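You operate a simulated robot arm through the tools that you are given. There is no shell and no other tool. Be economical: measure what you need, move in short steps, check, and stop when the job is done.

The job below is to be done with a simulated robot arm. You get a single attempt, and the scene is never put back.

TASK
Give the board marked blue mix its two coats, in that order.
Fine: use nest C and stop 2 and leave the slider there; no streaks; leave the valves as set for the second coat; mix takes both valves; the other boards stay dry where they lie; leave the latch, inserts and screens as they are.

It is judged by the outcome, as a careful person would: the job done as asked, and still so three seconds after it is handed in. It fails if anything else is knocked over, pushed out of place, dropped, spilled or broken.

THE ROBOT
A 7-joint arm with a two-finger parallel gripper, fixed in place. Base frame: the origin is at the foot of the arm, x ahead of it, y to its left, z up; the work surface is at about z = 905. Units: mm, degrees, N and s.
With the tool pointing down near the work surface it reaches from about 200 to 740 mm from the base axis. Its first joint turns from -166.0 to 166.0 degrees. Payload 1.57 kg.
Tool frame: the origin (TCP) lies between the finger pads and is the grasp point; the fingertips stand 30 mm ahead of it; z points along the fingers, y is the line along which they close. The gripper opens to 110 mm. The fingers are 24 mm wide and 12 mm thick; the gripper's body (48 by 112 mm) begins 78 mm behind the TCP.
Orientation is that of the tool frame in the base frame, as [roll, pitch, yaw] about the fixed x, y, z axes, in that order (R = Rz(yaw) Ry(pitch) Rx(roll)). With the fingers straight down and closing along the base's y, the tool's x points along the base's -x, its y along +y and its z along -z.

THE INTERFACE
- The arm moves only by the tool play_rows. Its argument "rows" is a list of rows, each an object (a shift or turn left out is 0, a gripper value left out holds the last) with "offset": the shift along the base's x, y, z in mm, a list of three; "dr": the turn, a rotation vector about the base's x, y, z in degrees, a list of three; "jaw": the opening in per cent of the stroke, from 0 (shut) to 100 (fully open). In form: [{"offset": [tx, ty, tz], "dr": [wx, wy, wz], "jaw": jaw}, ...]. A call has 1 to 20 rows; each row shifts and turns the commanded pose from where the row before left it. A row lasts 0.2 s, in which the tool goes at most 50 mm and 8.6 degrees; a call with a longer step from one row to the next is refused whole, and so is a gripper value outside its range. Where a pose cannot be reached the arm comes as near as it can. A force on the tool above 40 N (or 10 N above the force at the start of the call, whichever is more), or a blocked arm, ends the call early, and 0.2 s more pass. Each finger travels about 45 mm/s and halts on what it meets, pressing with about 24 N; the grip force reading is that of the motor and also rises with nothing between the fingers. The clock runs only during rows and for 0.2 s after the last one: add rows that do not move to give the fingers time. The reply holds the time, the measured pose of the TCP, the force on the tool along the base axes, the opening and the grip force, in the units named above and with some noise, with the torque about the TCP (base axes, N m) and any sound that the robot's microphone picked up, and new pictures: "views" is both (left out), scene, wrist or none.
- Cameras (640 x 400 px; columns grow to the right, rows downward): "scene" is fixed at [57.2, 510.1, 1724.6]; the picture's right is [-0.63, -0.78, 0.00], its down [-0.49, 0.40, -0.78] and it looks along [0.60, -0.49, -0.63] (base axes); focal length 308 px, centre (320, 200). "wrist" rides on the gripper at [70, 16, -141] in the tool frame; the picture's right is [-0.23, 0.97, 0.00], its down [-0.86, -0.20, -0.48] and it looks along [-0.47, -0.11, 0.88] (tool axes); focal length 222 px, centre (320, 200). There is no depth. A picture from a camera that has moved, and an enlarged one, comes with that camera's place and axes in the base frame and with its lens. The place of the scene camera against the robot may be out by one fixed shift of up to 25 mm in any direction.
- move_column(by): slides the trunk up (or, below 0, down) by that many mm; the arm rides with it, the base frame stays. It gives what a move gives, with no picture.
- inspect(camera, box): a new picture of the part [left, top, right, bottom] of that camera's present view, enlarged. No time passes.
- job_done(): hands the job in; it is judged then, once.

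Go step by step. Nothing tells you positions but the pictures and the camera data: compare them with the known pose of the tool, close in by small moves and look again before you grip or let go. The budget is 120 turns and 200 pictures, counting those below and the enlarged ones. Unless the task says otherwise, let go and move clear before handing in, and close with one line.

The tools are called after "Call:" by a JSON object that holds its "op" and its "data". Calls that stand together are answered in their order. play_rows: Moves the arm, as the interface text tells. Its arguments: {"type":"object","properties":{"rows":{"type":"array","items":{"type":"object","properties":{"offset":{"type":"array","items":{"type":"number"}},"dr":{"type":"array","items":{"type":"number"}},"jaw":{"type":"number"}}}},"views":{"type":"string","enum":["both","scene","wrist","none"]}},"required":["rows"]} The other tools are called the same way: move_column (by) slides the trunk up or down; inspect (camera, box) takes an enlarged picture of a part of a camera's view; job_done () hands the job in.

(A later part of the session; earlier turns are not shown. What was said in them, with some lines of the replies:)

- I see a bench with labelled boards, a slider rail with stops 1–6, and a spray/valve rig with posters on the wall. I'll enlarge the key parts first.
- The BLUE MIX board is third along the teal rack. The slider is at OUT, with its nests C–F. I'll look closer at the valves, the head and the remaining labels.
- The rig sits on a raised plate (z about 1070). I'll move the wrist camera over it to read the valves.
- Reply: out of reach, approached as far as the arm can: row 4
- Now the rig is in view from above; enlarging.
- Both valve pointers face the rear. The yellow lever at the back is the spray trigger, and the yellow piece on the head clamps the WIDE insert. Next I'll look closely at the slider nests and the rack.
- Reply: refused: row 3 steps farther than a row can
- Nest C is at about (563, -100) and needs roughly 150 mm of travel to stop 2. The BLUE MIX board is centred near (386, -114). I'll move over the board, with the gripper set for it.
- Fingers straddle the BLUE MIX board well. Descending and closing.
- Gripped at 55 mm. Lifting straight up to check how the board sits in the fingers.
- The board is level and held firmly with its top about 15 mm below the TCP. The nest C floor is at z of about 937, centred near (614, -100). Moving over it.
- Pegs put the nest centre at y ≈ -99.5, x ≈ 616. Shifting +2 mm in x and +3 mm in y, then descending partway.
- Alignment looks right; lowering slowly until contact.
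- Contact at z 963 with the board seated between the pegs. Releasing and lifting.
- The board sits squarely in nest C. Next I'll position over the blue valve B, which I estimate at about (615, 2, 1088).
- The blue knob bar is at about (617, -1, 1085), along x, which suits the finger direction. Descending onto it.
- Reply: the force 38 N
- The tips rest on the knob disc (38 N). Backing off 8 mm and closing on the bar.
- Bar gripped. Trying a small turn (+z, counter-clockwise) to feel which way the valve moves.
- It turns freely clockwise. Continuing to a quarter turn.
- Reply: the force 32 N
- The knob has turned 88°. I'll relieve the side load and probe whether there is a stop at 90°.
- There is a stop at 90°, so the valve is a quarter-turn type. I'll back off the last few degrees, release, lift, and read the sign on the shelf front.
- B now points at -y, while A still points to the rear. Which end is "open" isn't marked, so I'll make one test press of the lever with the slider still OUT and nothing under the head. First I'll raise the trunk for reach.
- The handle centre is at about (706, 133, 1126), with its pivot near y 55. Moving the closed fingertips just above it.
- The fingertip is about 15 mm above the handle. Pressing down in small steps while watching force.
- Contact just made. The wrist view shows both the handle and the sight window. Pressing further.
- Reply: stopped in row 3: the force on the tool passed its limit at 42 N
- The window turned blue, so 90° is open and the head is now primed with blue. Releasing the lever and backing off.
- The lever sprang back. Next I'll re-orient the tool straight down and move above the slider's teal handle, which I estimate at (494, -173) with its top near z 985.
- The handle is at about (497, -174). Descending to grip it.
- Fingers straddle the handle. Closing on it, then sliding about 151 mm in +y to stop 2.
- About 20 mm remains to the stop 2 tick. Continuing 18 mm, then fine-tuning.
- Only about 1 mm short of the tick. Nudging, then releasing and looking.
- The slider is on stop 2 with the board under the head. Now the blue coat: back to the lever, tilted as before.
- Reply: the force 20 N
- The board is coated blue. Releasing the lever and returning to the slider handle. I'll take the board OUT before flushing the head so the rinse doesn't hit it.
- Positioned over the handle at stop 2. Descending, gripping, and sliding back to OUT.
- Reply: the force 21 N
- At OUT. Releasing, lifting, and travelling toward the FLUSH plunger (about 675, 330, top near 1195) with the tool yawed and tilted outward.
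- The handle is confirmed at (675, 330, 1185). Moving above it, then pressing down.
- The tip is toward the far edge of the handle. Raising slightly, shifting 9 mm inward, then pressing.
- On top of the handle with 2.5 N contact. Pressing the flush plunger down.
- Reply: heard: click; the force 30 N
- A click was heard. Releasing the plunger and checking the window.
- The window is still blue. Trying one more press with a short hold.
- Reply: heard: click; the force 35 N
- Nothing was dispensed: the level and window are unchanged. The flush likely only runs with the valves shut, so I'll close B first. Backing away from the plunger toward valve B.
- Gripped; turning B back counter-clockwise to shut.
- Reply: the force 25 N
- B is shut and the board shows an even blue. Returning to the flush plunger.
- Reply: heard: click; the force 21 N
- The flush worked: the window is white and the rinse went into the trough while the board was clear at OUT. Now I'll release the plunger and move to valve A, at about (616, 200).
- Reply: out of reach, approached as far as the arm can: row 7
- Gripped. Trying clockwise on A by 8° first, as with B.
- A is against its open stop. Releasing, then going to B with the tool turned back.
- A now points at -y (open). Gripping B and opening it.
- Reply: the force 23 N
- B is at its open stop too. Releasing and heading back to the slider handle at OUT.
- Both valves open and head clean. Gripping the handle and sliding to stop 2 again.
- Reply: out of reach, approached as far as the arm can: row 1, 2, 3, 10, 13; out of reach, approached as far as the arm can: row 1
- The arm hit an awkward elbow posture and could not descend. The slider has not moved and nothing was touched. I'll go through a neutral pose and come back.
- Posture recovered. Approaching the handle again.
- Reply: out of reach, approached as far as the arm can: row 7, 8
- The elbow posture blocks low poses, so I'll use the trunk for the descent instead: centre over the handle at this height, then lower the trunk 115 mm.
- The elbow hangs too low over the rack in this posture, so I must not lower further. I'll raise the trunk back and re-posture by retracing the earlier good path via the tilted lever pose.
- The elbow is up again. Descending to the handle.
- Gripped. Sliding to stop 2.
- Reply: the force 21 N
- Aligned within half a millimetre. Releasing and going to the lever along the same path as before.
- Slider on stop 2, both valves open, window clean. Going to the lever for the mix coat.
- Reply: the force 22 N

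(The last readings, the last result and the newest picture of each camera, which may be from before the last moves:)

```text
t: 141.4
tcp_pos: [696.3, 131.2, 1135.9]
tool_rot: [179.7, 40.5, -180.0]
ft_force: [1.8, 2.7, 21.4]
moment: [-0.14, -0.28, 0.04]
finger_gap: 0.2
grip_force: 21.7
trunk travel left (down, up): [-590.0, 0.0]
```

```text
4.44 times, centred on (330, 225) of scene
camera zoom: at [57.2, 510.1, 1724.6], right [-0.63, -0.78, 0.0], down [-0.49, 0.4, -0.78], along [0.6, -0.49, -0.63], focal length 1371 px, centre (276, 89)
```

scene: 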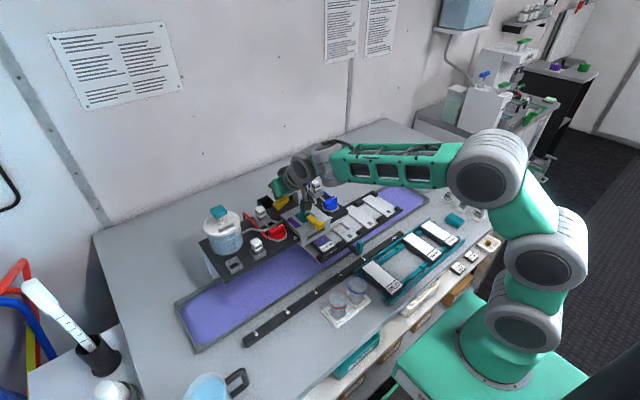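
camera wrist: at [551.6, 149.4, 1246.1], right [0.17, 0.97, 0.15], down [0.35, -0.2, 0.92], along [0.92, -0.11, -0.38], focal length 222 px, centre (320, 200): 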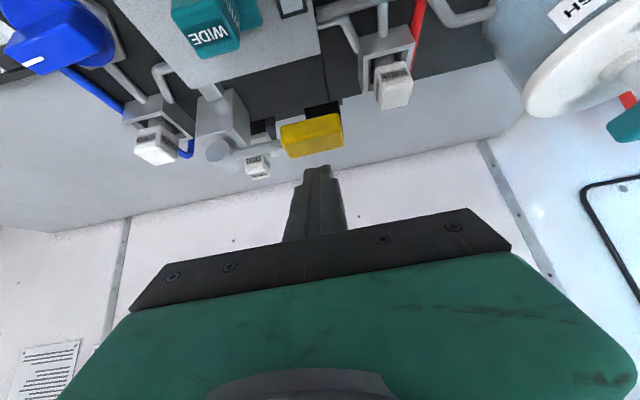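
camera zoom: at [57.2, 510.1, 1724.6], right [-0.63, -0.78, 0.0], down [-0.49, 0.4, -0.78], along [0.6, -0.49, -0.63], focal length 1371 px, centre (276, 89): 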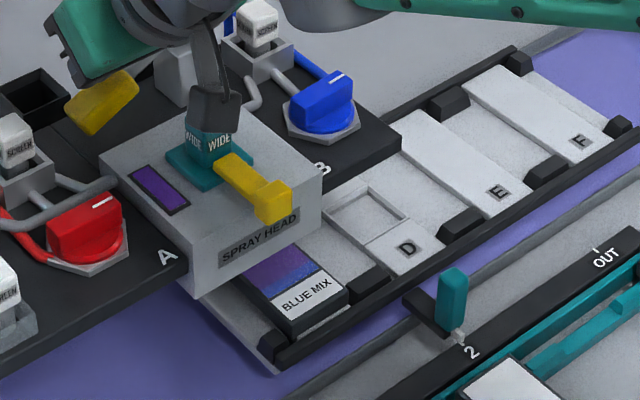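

The window and board turned purple. I'll release the lever and check the board closely.

Call:
{"op": "play_rows", "data": {"rows": [{"offset": [0, 0, 15]}, {"offset": [0, 0, 20]}, {"offset": [-5, 0, 30]}, {"offset": [-20, 0, 20]}, {}], "views": "both"}}

Call:
{"op": "inspect", "data": {"camera": "scene", "box": [300, 220, 350, 260]}}

```text
t: 142.6
tcp_pos: [670.6, 132.4, 1215.6]
tool_rot: [179.7, 39.7, -180.0]
ft_force: [-0.3, 0.3, -0.9]
moment: [0.04, 0.01, 0.03]
finger_gap: 0.0
grip_force: 21.9
trunk travel left (down, up): [-590.0, 0.0]
camera wrist: at [526.0, 148.2, 1280.0], right [0.17, 0.97, 0.15], down [0.35, -0.2, 0.91], along [0.92, -0.11, -0.38], focal length 222 px, centre (320, 200)
```

scene: 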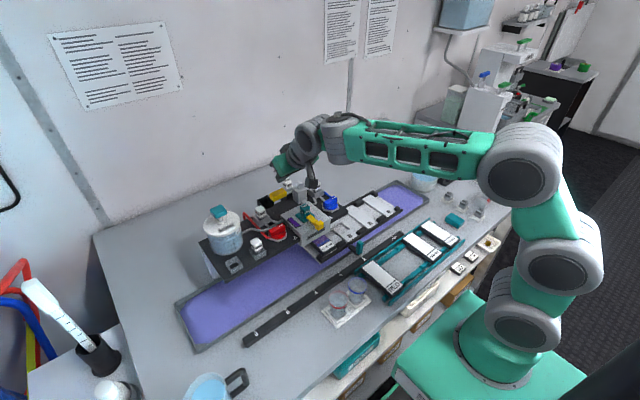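
wrist: 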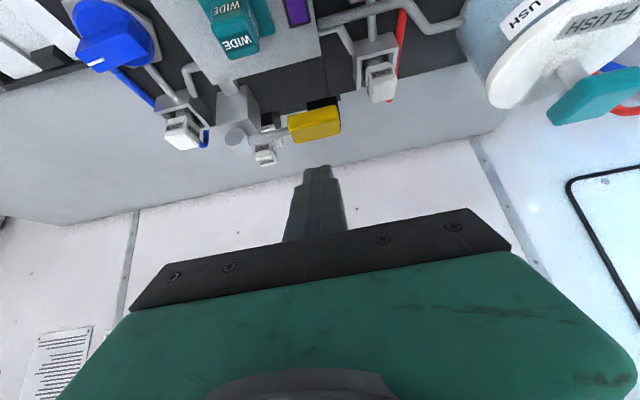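

```text
10.00 times, centred on (325, 240) of scene
camera zoom: at [57.2, 510.1, 1724.6], right [-0.63, -0.78, 0.0], down [-0.49, 0.4, -0.78], along [0.6, -0.49, -0.63], focal length 3085 px, centre (270, -200)
```

zoom: 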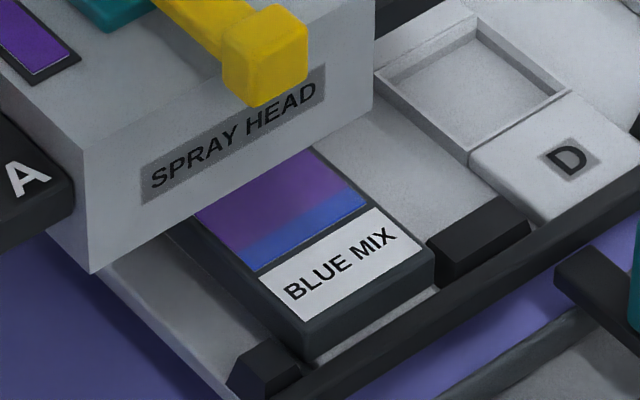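

The mix coat covers the board evenly, with a thin clean margin of the blue first coat at the edge and no streaks. Retracting the arm clear and doing a final check.

Call:
{"op": "play_rows", "data": {"rows": [{"offset": [-30, 0, 10], "dr": [0, 8.2, 0]}, {"offset": [-30, -20, 5], "dr": [0, 8.2, 0]}, {"offset": [-35, -25, 5], "dr": [0, 8.2, 0]}, {"offset": [-35, -25, 5], "dr": [0, 8.2, 0]}, {"offset": [-35, -20, 5], "dr": [0, 7, 0]}, {"offset": [-40, -20, 0]}, {}, {}, {}], "views": "both"}}

Call:
{"op": "inspect", "data": {"camera": "scene", "box": [200, 170, 400, 290]}}

Call:
{"op": "inspect", "data": {"camera": "wrist", "box": [100, 30, 500, 240]}}

```text
t: 144.6
tcp_pos: [465.2, 20.5, 1248.4]
tool_rot: [179.8, 0.1, -180.0]
ft_force: [-0.4, -0.1, 0.3]
moment: [-0.02, 0.01, 0.02]
finger_gap: 0.1
grip_force: 21.5
trunk travel left (down, up): [-590.0, 0.0]
camera wrist: at [395.4, 37.1, 1389.1], right [0.23, 0.97, 0.0], down [0.85, -0.2, 0.48], along [0.47, -0.11, -0.88], focal length 222 px, centre (320, 200)
```

scene: 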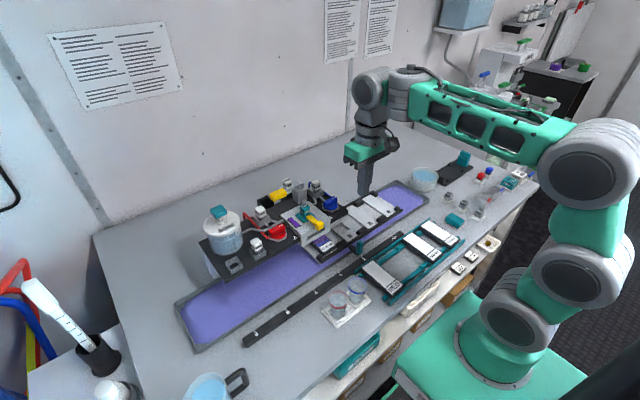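
wrist: 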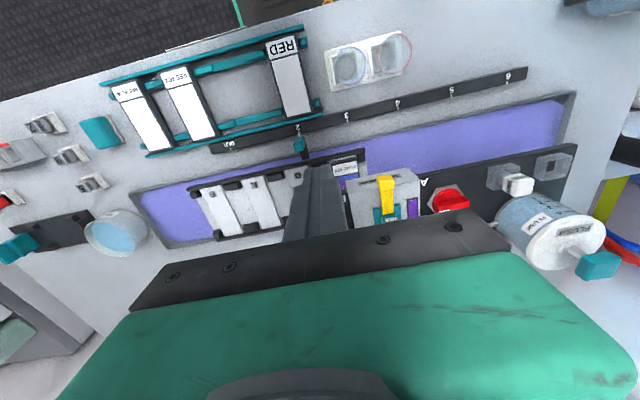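

```text
3.20 times, centred on (300, 230) of scene
camera zoom: at [57.2, 510.1, 1724.6], right [-0.63, -0.78, 0.0], down [-0.49, 0.4, -0.78], along [0.6, -0.49, -0.63], focal length 987 px, centre (384, 104)
```

zoom: 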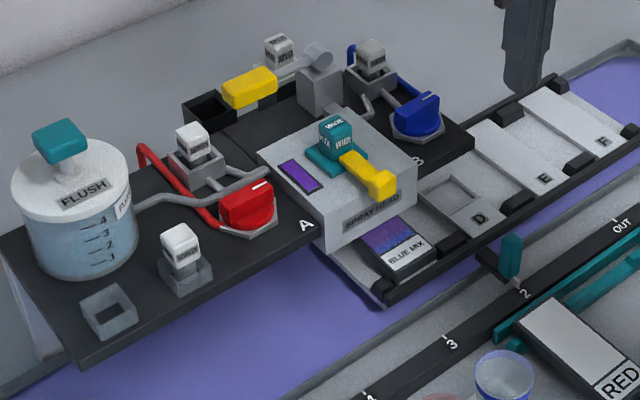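

```text
1.60 times, centred on (300, 135) of wrist
camera zoom: at [395.4, 37.1, 1389.1], right [0.23, 0.97, 0.0], down [0.85, -0.2, 0.48], along [0.47, -0.11, -0.88], focal length 355 px, centre (352, 304)
```

zoom: 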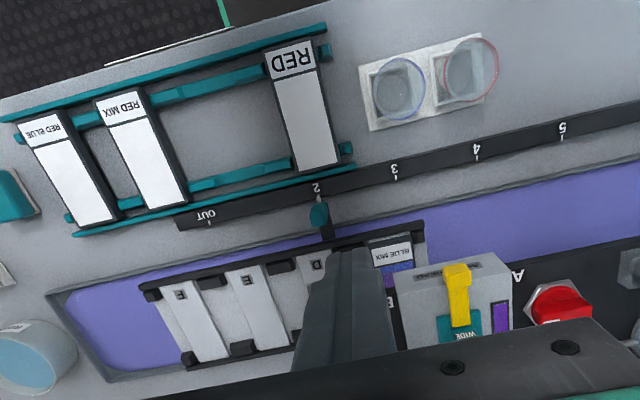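

Everything is in its final state: the board is in nest C at stop 2, both valves are open, and the other boards are dry in the rack. The lever is up and the arm is clear, so I'm handing in.

Call:
{"op": "job_done", "data": {}}

```text
The job is handed in.
```

The blue mix board got its blue coat, then its mix coat, with no streaks visible. It is in nest C with the slider left at stop 2 and both valves open; I made one test spray of blue into the empty trough first, and flushed the head into the trough between coats.
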